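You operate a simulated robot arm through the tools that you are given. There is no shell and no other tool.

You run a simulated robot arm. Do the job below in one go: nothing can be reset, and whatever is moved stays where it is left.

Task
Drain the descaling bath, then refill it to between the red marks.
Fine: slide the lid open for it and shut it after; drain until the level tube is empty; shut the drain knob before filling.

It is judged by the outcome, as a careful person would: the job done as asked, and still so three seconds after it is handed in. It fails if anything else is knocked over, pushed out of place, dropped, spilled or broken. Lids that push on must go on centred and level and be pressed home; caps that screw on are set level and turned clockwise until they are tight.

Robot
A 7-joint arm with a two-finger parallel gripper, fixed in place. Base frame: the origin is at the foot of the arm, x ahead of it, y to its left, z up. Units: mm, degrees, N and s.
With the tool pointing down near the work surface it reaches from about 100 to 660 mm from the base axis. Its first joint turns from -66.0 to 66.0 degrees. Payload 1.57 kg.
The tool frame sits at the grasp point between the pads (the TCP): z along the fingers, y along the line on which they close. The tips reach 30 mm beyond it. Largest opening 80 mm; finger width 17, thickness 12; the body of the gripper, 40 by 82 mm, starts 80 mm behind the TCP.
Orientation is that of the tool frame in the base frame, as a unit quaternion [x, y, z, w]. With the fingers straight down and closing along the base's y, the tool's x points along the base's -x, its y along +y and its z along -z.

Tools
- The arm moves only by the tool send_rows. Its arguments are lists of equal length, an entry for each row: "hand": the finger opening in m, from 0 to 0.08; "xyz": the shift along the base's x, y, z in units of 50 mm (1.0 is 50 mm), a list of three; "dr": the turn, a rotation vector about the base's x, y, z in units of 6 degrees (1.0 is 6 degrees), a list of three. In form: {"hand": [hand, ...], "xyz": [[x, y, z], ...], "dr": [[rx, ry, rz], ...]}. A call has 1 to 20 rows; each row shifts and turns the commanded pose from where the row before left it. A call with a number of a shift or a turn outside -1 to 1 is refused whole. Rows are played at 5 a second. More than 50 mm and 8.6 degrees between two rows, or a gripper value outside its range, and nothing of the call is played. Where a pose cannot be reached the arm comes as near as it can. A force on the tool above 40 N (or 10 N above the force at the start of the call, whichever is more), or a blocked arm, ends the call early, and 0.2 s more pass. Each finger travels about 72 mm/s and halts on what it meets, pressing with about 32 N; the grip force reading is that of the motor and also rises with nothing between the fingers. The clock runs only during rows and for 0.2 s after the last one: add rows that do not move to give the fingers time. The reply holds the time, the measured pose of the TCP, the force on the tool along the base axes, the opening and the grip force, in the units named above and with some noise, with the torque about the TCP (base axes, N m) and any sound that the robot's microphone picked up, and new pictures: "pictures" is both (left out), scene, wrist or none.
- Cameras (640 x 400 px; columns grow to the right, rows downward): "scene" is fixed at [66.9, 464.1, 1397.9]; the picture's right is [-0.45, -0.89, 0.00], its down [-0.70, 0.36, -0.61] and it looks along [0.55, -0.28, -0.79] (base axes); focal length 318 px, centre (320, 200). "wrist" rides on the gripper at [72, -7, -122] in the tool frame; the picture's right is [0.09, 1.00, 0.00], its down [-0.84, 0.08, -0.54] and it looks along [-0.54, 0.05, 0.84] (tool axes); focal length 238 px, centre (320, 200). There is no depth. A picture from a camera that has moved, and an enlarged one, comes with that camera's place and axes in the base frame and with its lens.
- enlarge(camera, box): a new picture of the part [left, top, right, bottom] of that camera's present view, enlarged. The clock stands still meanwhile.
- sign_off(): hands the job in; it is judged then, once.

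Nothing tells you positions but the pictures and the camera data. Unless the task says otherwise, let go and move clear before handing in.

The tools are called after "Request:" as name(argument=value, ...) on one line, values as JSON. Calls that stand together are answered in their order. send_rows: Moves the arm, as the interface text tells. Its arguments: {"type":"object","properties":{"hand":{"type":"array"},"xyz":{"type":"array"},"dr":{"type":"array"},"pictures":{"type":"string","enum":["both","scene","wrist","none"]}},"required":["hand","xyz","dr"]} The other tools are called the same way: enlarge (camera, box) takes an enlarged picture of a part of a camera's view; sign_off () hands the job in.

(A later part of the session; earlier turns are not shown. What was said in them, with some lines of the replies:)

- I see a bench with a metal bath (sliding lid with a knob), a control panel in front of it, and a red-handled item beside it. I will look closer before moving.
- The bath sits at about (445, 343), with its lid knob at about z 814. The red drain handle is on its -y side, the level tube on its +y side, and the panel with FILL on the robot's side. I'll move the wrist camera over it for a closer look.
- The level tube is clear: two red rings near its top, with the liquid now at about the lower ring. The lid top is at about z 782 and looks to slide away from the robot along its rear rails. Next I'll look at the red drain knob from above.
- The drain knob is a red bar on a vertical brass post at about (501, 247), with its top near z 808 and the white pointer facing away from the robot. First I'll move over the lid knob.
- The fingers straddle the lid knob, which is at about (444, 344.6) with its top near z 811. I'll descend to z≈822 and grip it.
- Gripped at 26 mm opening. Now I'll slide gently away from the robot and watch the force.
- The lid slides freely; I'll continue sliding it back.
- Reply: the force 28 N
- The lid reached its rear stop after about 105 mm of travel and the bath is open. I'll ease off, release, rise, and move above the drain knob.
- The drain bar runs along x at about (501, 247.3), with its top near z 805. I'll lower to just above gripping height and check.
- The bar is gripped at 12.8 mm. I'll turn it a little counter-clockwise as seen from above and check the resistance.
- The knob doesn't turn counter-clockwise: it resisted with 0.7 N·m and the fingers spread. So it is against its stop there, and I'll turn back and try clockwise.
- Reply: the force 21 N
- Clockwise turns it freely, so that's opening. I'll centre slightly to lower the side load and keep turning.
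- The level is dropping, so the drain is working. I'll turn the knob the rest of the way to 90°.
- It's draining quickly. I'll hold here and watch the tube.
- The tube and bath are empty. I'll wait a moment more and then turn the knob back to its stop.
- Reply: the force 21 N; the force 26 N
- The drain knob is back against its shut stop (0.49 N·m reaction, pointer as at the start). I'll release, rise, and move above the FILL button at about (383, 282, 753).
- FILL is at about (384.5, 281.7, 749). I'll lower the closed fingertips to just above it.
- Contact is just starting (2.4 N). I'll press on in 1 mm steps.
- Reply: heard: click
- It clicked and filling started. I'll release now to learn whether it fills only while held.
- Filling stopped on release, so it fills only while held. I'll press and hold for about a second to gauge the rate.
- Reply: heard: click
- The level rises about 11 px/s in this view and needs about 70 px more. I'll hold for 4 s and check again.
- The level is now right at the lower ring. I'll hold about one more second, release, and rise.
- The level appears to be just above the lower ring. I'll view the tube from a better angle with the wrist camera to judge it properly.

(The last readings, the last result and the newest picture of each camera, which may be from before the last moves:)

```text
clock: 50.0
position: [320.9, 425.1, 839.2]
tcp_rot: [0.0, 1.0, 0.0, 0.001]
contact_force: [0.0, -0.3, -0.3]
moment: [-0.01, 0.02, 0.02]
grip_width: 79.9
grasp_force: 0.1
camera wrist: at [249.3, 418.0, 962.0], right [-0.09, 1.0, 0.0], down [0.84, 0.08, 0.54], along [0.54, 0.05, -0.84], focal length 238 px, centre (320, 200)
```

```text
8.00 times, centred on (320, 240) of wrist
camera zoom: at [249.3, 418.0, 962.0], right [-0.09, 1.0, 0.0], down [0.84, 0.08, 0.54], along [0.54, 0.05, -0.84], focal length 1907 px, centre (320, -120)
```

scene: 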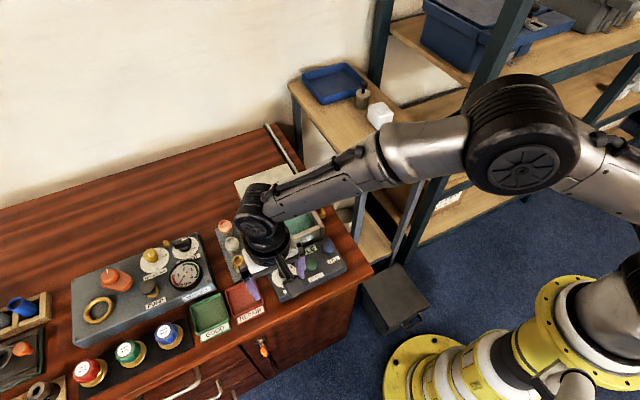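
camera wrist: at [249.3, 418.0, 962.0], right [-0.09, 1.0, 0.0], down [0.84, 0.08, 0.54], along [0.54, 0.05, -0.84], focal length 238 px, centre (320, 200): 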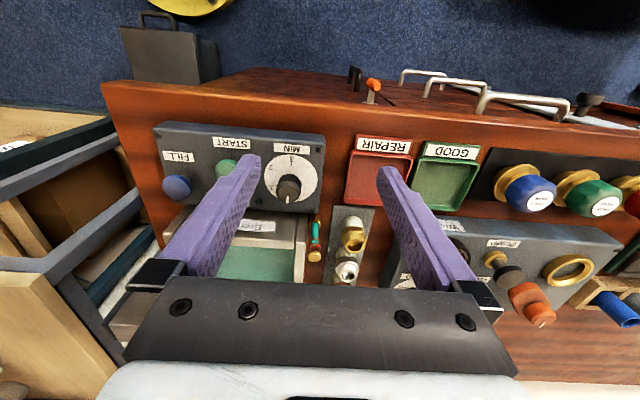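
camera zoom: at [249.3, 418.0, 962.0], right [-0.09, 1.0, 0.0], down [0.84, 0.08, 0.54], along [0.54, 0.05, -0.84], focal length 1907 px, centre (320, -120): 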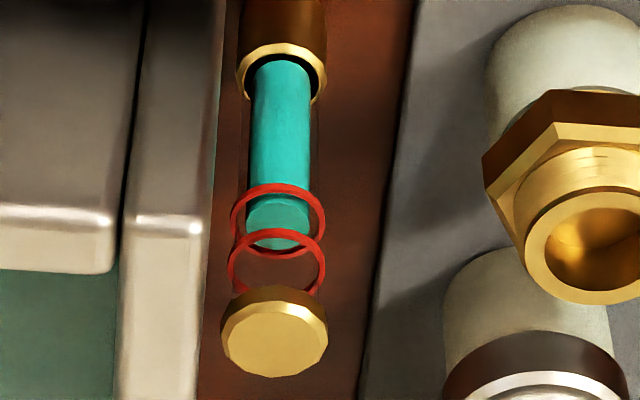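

From this angle the level is only about 15% of the way from the lower to the upper ring. That's inside but near the edge, so I'll go back and give FILL just under one more second.

Request:
send_rows(hand=[0.04, 0.0, 0.0, 0.0, 0.0, 0.0, 0.0, 0.0], xyz=[[0.21, -0.54, 0], [0.21, -0.5, -0.1], [0.21, -0.5, -0.1], [0.21, -0.5, -0.1], [0.21, -0.5, -0.15], [0.21, -0.3, -0.2], [0, 0, -0.51], [0, 0, 0]], dr=[[0, 0, 0], [0, 0, 0], [0, 0, 0], [0, 0, 0], [0, 0, 0], [0, 0, 0], [0, 0, 0], [0, 0, 0]])

Request:
enlarge(camera="scene", box=[240, 190, 380, 300])

```text
clock: 51.8
position: [386.2, 281.9, 781.6]
tcp_rot: [0.001, 1.0, -0.001, -0.001]
contact_force: [0.6, -0.3, 0.0]
moment: [-0.04, 0.01, -0.01]
grip_width: 0.1
grasp_force: 21.4
camera wrist: at [314.2, 276.0, 904.1], right [-0.09, 1.0, 0.0], down [0.84, 0.08, 0.54], along [0.54, 0.05, -0.84], focal length 238 px, centre (320, 200)
```

scene: 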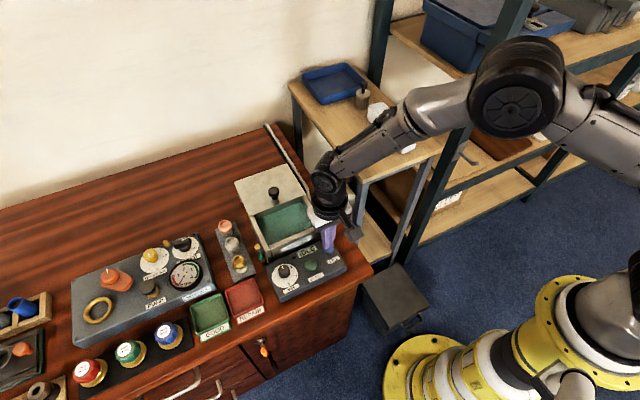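
wrist: 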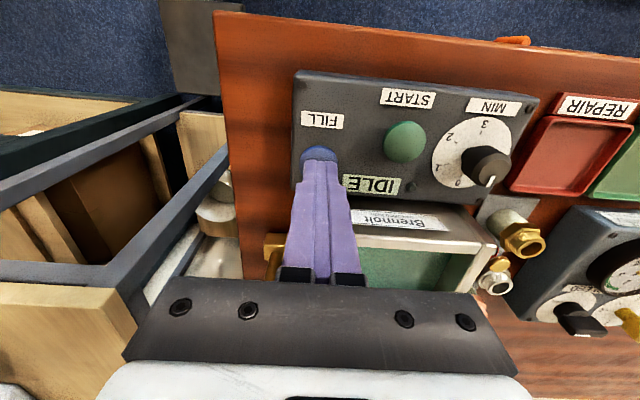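

```text
3.64 times, centred on (310, 245) of scene
camera zoom: at [66.9, 464.1, 1397.9], right [-0.45, -0.89, 0.0], down [-0.7, 0.36, -0.61], along [0.55, -0.28, -0.79], focal length 1155 px, centre (356, 36)
```

zoom: 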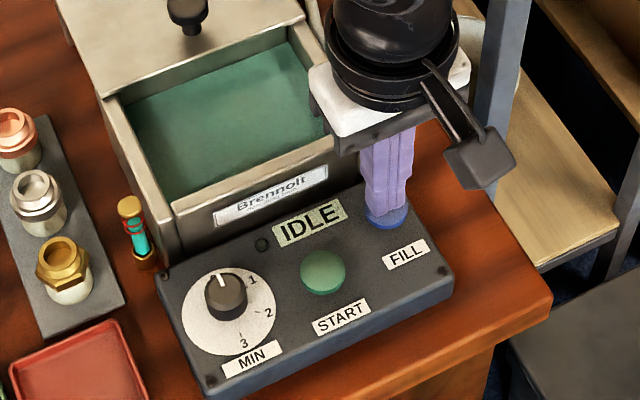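

Request:
send_rows(hand=[0.0, 0.0, 0.0, 0.0, 0.0, 0.0, 0.0], xyz=[[0, 0, -0.18], [0, 0, 0], [0, 0, 0], [0, 0, 0], [0, 0, 0.4], [0, 0, 0.3], [0, 0, 0]], dr=[[0, 0, 0], [0, 0, 0], [0, 0, 0], [0, 0, 0], [0, 0, 0], [0, 0, 0], [0, 0, 0]], pictures="none")

Request:
enlarge(camera="scene", box=[254, 242, 278, 264])

```text
clock: 53.4
position: [386.2, 281.9, 810.1]
tcp_rot: [0.0, 1.0, 0.0, 0.0]
contact_force: [0.5, -0.1, 0.7]
moment: [-0.05, -0.01, 0.01]
grip_width: 0.0
grasp_force: 20.8
heard: click
```

```text
16.00 times, centred on (266, 253) of scene
camera zoom: at [66.9, 464.1, 1397.9], right [-0.45, -0.89, 0.0], down [-0.7, 0.36, -0.61], along [0.55, -0.28, -0.79], focal length 5080 px, centre (1184, -648)
```

zoom: 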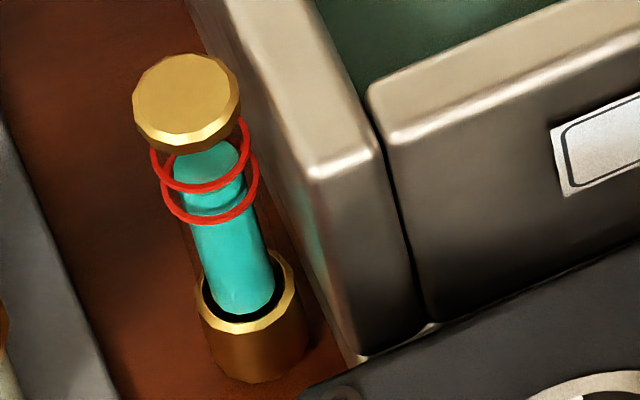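

Request:
send_rows(hand=[0.0, 0.0, 0.03, 0.06, 0.08, 0.08, 0.08], xyz=[[-0.21, 0.3, 0.2], [-0.21, 0.5, 0.15], [-0.21, 0.5, 0.1], [-0.21, 0.5, 0.1], [-0.21, 0.5, 0.1], [-0.21, 0.54, 0], [0, 0, 0]], dr=[[0, 0, 0], [0, 0, 0], [0, 0, 0], [0, 0, 0], [0, 0, 0], [0, 0, 0], [0, 0, 0]])

Request:
enlarge(camera="wrist", box=[300, 215, 340, 265])

```text
clock: 55.0
position: [321.5, 423.8, 842.7]
tcp_rot: [0.0, 1.0, 0.0, 0.0]
contact_force: [0.2, 0.0, 0.7]
moment: [-0.01, -0.01, 0.02]
grip_width: 80.2
grasp_force: 0.0
camera wrist: at [249.7, 417.5, 964.4], right [-0.09, 1.0, 0.0], down [0.84, 0.08, 0.54], along [0.54, 0.05, -0.84], focal length 238 px, centre (320, 200)
```

scene: 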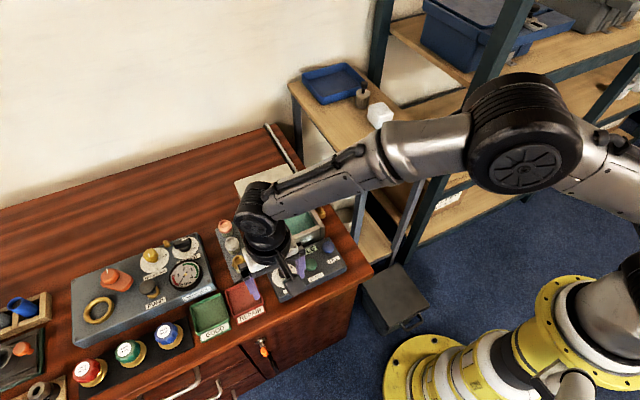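
wrist: 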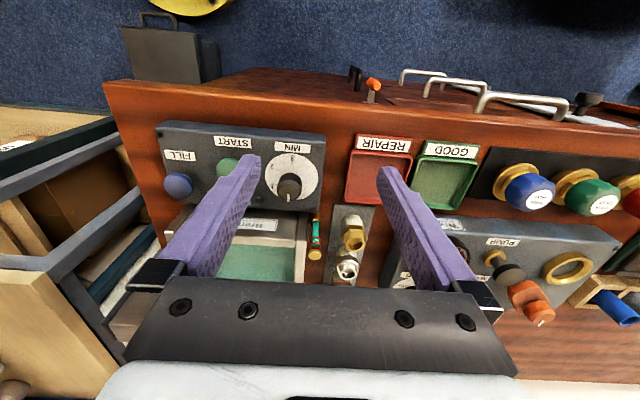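

```text
8.00 times, centred on (320, 240) of wrist
camera zoom: at [249.7, 417.5, 964.4], right [-0.09, 1.0, 0.0], down [0.84, 0.08, 0.54], along [0.54, 0.05, -0.84], focal length 1907 px, centre (320, -120)
```

zoom: 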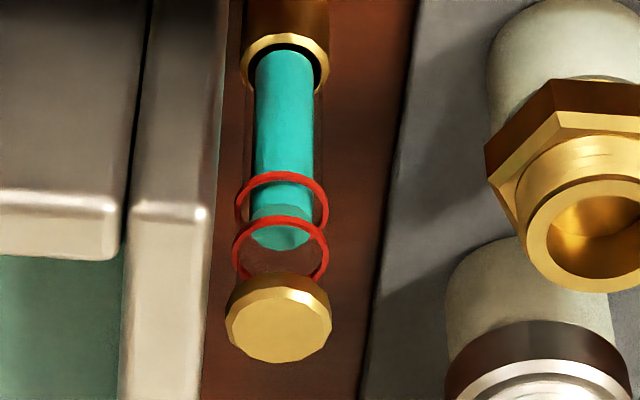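

From both views the level is now about 40% of the way between the two red rings. Next I'll go back to the lid knob at about (548, 344.5).

Request:
send_rows(hand=[0.08, 0.08, 0.08, 0.08, 0.08, 0.08, 0.08, 0.08, 0.08, 0.08], xyz=[[0, 0, 0.6], [0.565, -0.2, 0], [0.565, -0.2, 0], [0.565, -0.2, 0], [0.565, -0.2, 0], [0.565, -0.2, 0], [0.565, -0.2, 0], [0.565, -0.2, 0], [0.565, -0.18, 0], [0, 0, 0]], dr=[[0, 0, 0], [0, 0, 0], [0, 0, 0], [0, 0, 0], [0, 0, 0], [0, 0, 0], [0, 0, 0], [0, 0, 0], [0, 0, 0], [0, 0, 0]])

Request:
enlarge(camera="wrist", box=[220, 90, 420, 240])

Request:
enlarge(camera="scene", box=[220, 140, 340, 260])

```text
clock: 57.2
position: [547.1, 344.6, 869.9]
tcp_rot: [-0.001, 1.0, 0.0, 0.0]
contact_force: [-0.9, 0.3, -0.5]
moment: [-0.01, -0.01, -0.02]
grip_width: 80.1
grasp_force: 0.0
camera wrist: at [475.4, 337.2, 993.0], right [-0.09, 1.0, 0.0], down [0.84, 0.08, 0.54], along [0.54, 0.05, -0.84], focal length 238 px, centre (320, 200)
```

scene: 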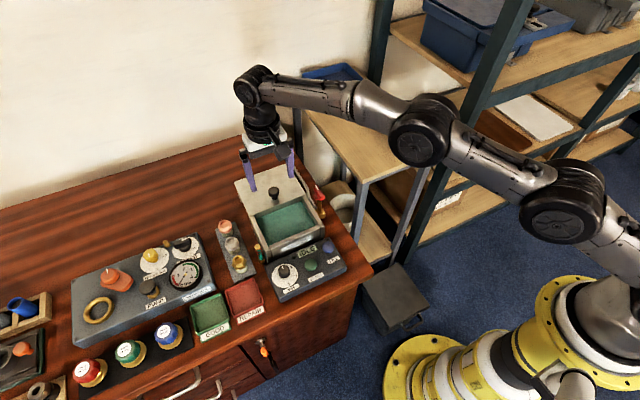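
wrist: 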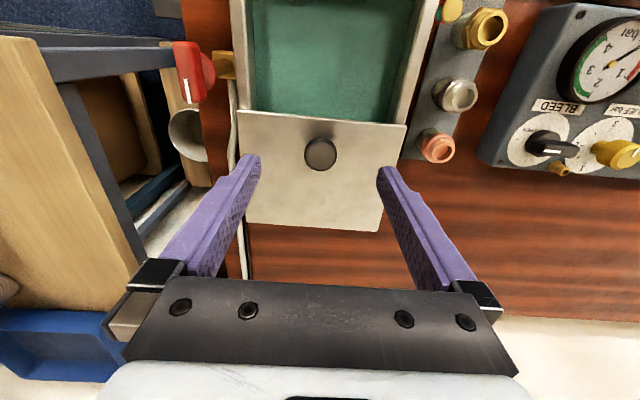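

```text
2.67 times, centred on (320, 165) of wrist
camera zoom: at [475.4, 337.2, 993.0], right [-0.09, 1.0, 0.0], down [0.84, 0.08, 0.54], along [0.54, 0.05, -0.84], focal length 636 px, centre (320, 293)
```

zoom: 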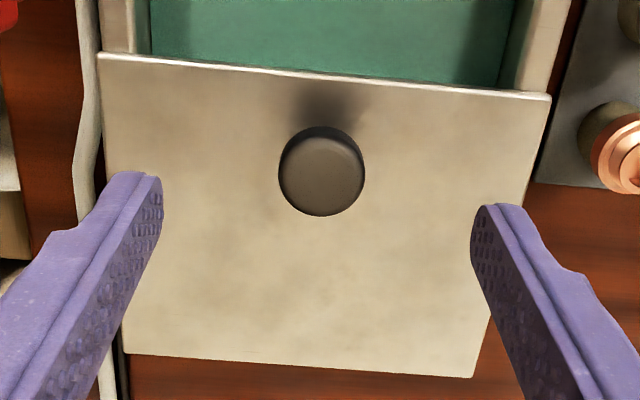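

```text
3.33 times, centred on (280, 200) of scene
camera zoom: at [66.9, 464.1, 1397.9], right [-0.45, -0.89, 0.0], down [-0.7, 0.36, -0.61], along [0.55, -0.28, -0.79], focal length 1058 px, centre (453, 200)
```

zoom: 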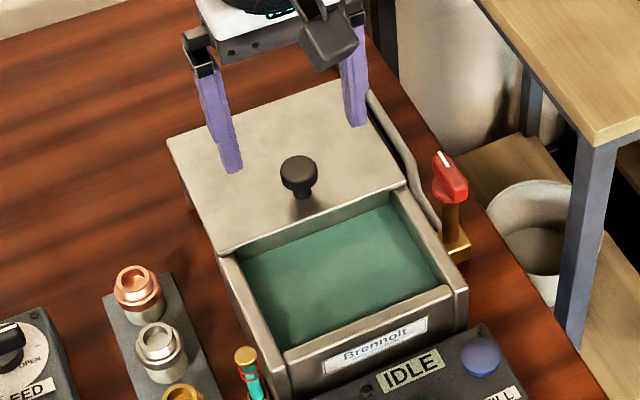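

The knob sits exactly between the fingers, as on the first approach. I'll descend and grip it.

Request:
send_rows(hand=[0.08, 0.08, 0.08, 0.08, 0.02, 0.01, 0.0, 0.0], xyz=[[0.02, 0.01, -0.32], [0, 0, -0.33], [0, 0, -0.32], [0, 0, 0], [0, 0, 0], [0, 0, 0], [0, 0, 0], [0, 0, 0]], dr=[[0, 0, 0], [0, 0, 0], [0, 0, 0], [0, 0, 0], [0, 0, 0], [0, 0, 0], [0, 0, 0], [0, 0, 0]], pictures="none")

Request:
send_rows(hand=[0.0, 0.0, 0.0, 0.0, 0.0, 0.0], xyz=[[-0.06, 0, 0], [-0.1, 0, 0], [-0.1, 0, 0], [-0.1, 0, 0], [-0.1, 0, 0], [0, 0, 0]], dr=[[0, 0, 0], [0, 0, 0], [0, 0, 0], [0, 0, 0], [0, 0, 0], [0, 0, 0]])

```text
clock: 59.0
position: [548.9, 345.4, 821.9]
tcp_rot: [0.0, 1.0, 0.001, 0.001]
contact_force: [-0.3, 7.6, -2.7]
moment: [0.16, -0.1, 0.01]
grip_width: 26.2
grasp_force: 37.7
```

```text
clock: 60.4
position: [524.4, 344.4, 823.6]
tcp_rot: [0.0, 1.0, -0.001, -0.001]
contact_force: [-0.5, 8.7, -10.2]
moment: [0.16, 0.03, 0.03]
grip_width: 26.2
grasp_force: 36.9
camera wrist: at [453.1, 338.2, 945.3], right [-0.09, 1.0, 0.0], down [0.84, 0.08, 0.54], along [0.54, 0.05, -0.84], focal length 238 px, centre (320, 200)
```

scene: 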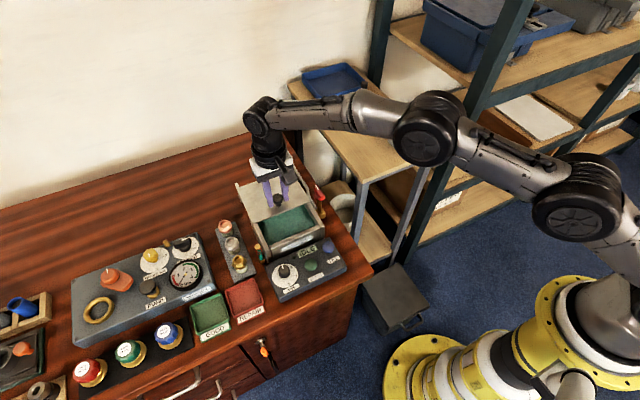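
wrist: 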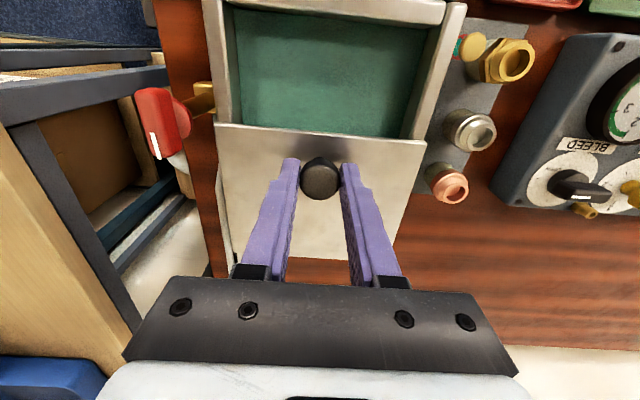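

The lid is sliding shut. I'll continue towards the front.

Request:
send_rows(hand=[0.0, 0.0, 0.0, 0.0, 0.0, 0.0, 0.0, 0.0, 0.0, 0.0, 0.0], xyz=[[-0.15, 0, 0], [-0.15, 0, 0], [-0.15, 0, 0], [-0.15, 0, 0], [-0.15, 0, 0], [-0.15, 0, 0], [-0.15, 0, 0], [-0.15, 0, 0], [-0.15, 0, 0], [-0.15, 0, 0], [0, 0, 0]], dr=[[0, 0, 0], [0, 0, 0], [0, 0, 0], [0, 0, 0], [0, 0, 0], [0, 0, 0], [0, 0, 0], [0, 0, 0], [0, 0, 0], [0, 0, 0], [0, 0, 0]], pictures="none")

Request:
send_rows(hand=[0.0, 0.0, 0.0, 0.0, 0.0, 0.0], xyz=[[-0.05, 0, 0], [-0.05, 0, 0], [-0.05, 0, 0], [-0.04, 0, 0], [-0.03, 0, 0], [0, 0, 0]], dr=[[0, 0, 0], [0, 0, 0], [0, 0, 0], [0, 0, 0], [0, 0, 0], [0, 0, 0]])

Request:
enlarge(camera="scene", box=[220, 160, 350, 290])

```text
clock: 62.8
position: [450.0, 345.1, 823.0]
tcp_rot: [0.0, 1.0, -0.001, 0.0]
contact_force: [-0.1, 4.3, -16.5]
moment: [0.09, -0.11, 0.06]
grip_width: 26.0
grasp_force: 37.3
```

```text
clock: 64.2
position: [442.8, 345.6, 826.3]
tcp_rot: [0.0, 1.0, -0.001, 0.002]
contact_force: [24.5, -9.0, -9.3]
moment: [-0.17, -0.47, 0.02]
grip_width: 26.4
grasp_force: 36.7
camera wrist: at [369.3, 338.0, 946.9], right [-0.09, 1.0, 0.0], down [0.83, 0.08, 0.55], along [0.54, 0.05, -0.84], focal length 238 px, centre (320, 200)
```

scene: 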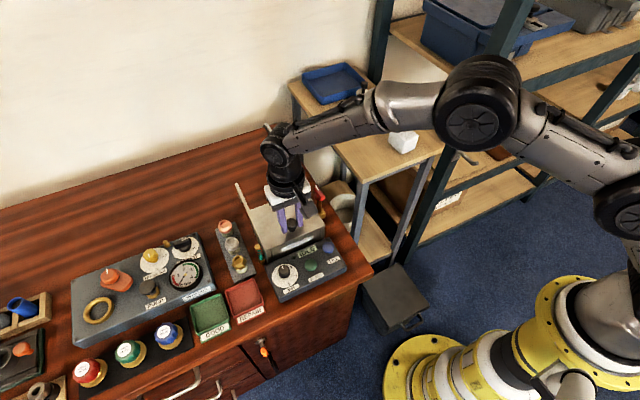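
wrist: 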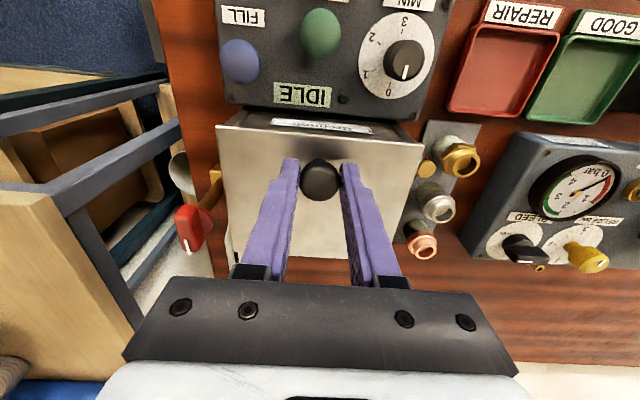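

```text
3.08 times, centred on (285, 225) of scene
camera zoom: at [67.6, 464.0, 1397.9], right [-0.45, -0.89, 0.0], down [-0.7, 0.36, -0.61], along [0.55, -0.28, -0.79], focal length 977 px, centre (428, 123)
```

zoom: 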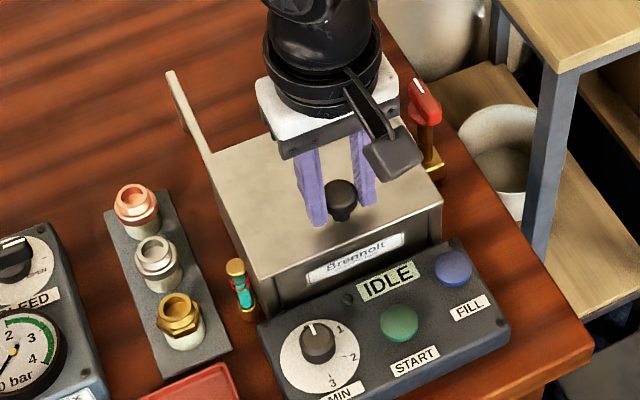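

The lid is shut against its front stop (24 N, at the knob's original position). I'll ease off, release and rise clear.

Request:
send_rows(hand=[0.0, 0.0, 0.04, 0.08, 0.08, 0.08, 0.08, 0.08, 0.08], xyz=[[0.06, 0, 0], [0, 0, 0], [0, 0, 0], [0, 0, 0], [0, 0, 0], [0, 0, 0.3], [0, 0, 0.5], [0, 0, 0.5], [0, 0, 0]], dr=[[0, 0, 0], [0, 0, 0], [0, 0, 0], [0, 0, 0], [0, 0, 0], [0, 0, 0], [0, 0, 0], [0, 0, 0], [0, 0, 0]])

Request:
enlarge(camera="scene", box=[220, 160, 350, 290])

Request:
enlarge(camera="wrist", box=[220, 70, 420, 240])

```text
clock: 66.2
position: [441.6, 344.8, 888.3]
tcp_rot: [0.0, 1.0, 0.0, 0.0]
contact_force: [-0.3, 0.3, -0.4]
moment: [-0.02, 0.0, -0.02]
grip_width: 79.9
grasp_force: 0.1
camera wrist: at [369.4, 337.5, 1011.1], right [-0.09, 1.0, 0.0], down [0.84, 0.08, 0.54], along [0.54, 0.05, -0.84], focal length 238 px, centre (320, 200)
```

scene: 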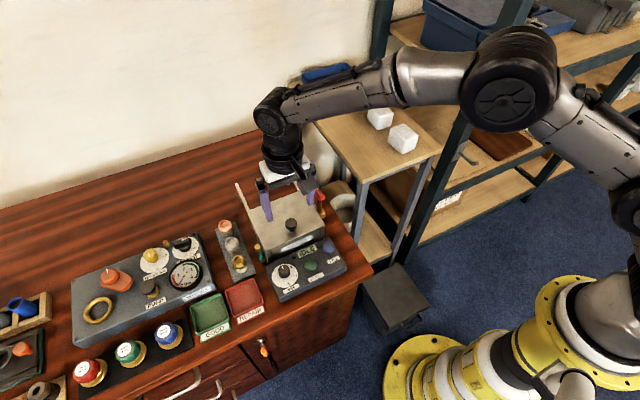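
wrist: 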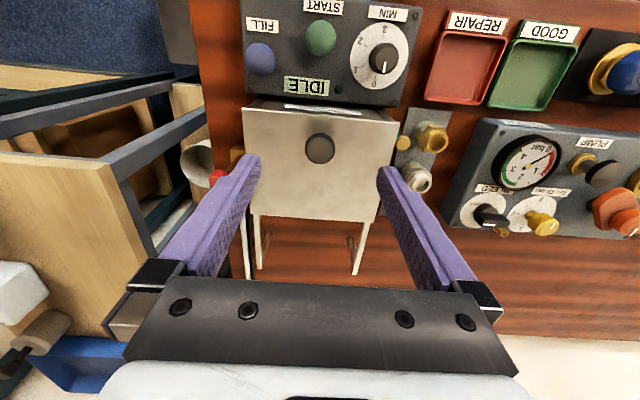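

```text
3.08 times, centred on (285, 225) of scene
camera zoom: at [66.9, 464.1, 1397.9], right [-0.45, -0.89, 0.0], down [-0.7, 0.36, -0.61], along [0.55, -0.28, -0.79], focal length 977 px, centre (428, 123)
```

zoom: 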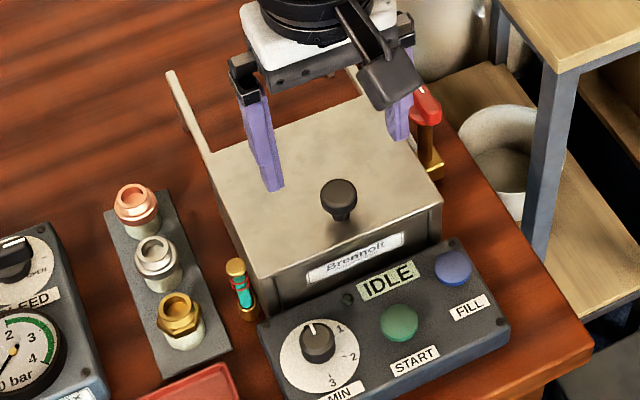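

```text
2.35 times, centred on (320, 155) of wrist
camera zoom: at [369.4, 337.5, 1011.1], right [-0.09, 1.0, 0.0], down [0.84, 0.08, 0.54], along [0.54, 0.05, -0.84], focal length 561 px, centre (320, 306)
```

zoom: 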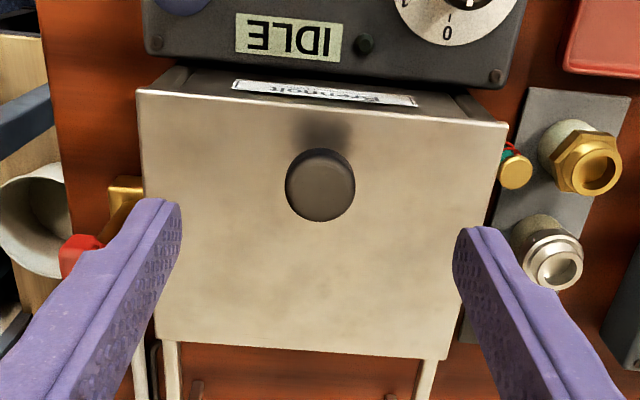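

The lid is shut. I'll move clear, then re-check the level and the drain knob after a few seconds.

Request:
send_rows(hand=[0.08, 0.08, 0.08, 0.08, 0.08, 0.08, 0.08, 0.08, 0.08, 0.08, 0.08, 0.08], xyz=[[-0.4, 0.1, 0.4], [-0.4, 0.1, 0.4], [-0.4, 0.1, 0.4], [-0.4, 0.1, 0.4], [-0.4, 0.1, 0.0], [-0.4, 0.1, 0], [-0.3, 0.1, 0], [0, 0, 0], [0, 0, 0], [0, 0, 0], [0, 0, 0], [0, 0, 0]], dr=[[0, 0, 0], [0, 0, 0], [0, 0, 0], [0, 0, 0], [0, 0, 0], [0, 0, 0], [0, 0, 0], [0, 0, 0], [0, 0, 0], [0, 0, 0], [0, 0, 0], [0, 0, 0]])

Request:
enlarge(camera="scene", box=[254, 242, 278, 264])

Request:
enlarge(camera="scene", box=[220, 160, 350, 290])

```text
clock: 68.8
position: [307.9, 380.0, 967.6]
tcp_rot: [0.0, 1.0, 0.001, 0.001]
contact_force: [0.2, 1.0, 0.4]
moment: [0.0, 0.01, 0.0]
grip_width: 80.2
grasp_force: 0.1
camera wrist: at [235.7, 372.9, 1090.7], right [-0.09, 1.0, 0.0], down [0.84, 0.08, 0.54], along [0.54, 0.05, -0.84], focal length 238 px, centre (320, 200)
```

scene: 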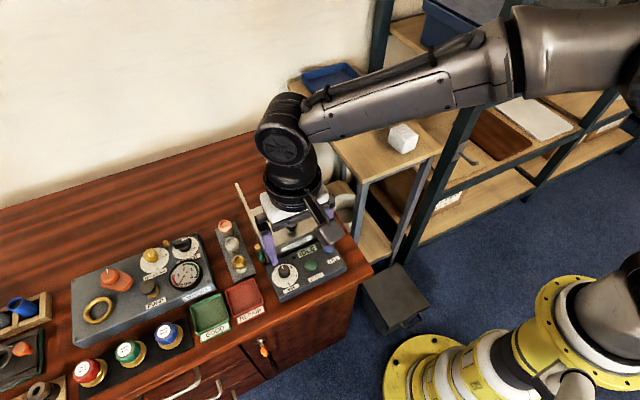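
wrist: 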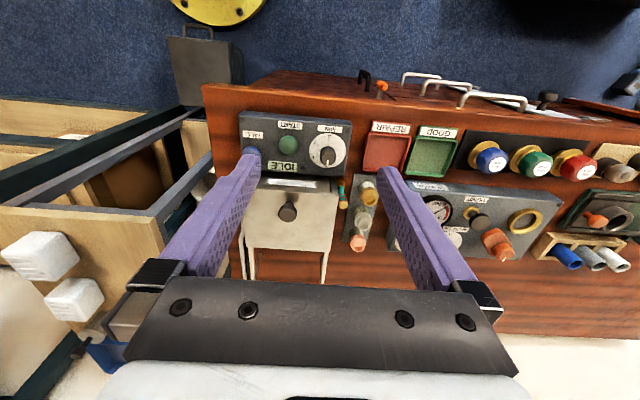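

```text
16.00 times, centred on (266, 253) of scene
camera zoom: at [66.9, 464.1, 1397.9], right [-0.45, -0.89, 0.0], down [-0.7, 0.36, -0.61], along [0.55, -0.28, -0.79], focal length 5080 px, centre (1184, -648)
```

zoom: 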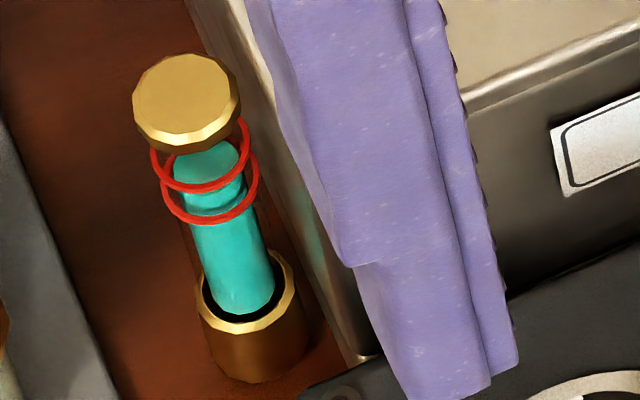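

```text
3.08 times, centred on (285, 225) of scene
camera zoom: at [66.9, 464.1, 1397.9], right [-0.45, -0.89, 0.0], down [-0.7, 0.36, -0.61], along [0.55, -0.28, -0.79], focal length 977 px, centre (428, 123)
```

zoom: 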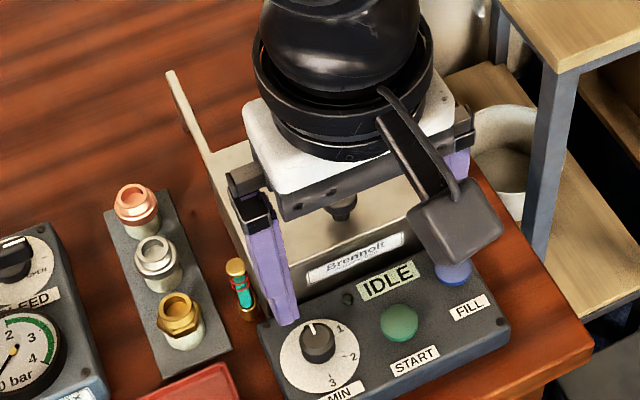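

The level has held steady between the red rings for 15 s, the drain knob is shut, the lid is closed and the arm is clear. I'm handing the job in.

Request:
sign_off()

```text
The job is handed in.
```

The bath has been drained and refilled, and the job is handed in. The level tube reads about 40% of the way from the lower red mark to the upper one.

- **Lid:** I slid it back to its rear stop before draining. Afterwards I slid it shut against its front stop, with the knob back where it started.
- **Drain:** I opened the red knob clockwise until the level tube was empty. I then turned it back to its stop before filling, with the pointer as it was at the start.
- **Fill:** The FILL button only runs while held. The first fill stopped just above the lower mark, so I gave it one more short press. The level then held steady for about 15 seconds before I handed in.

I saw nothing else knocked, moved or spilled, and the arm is clear of the bath.
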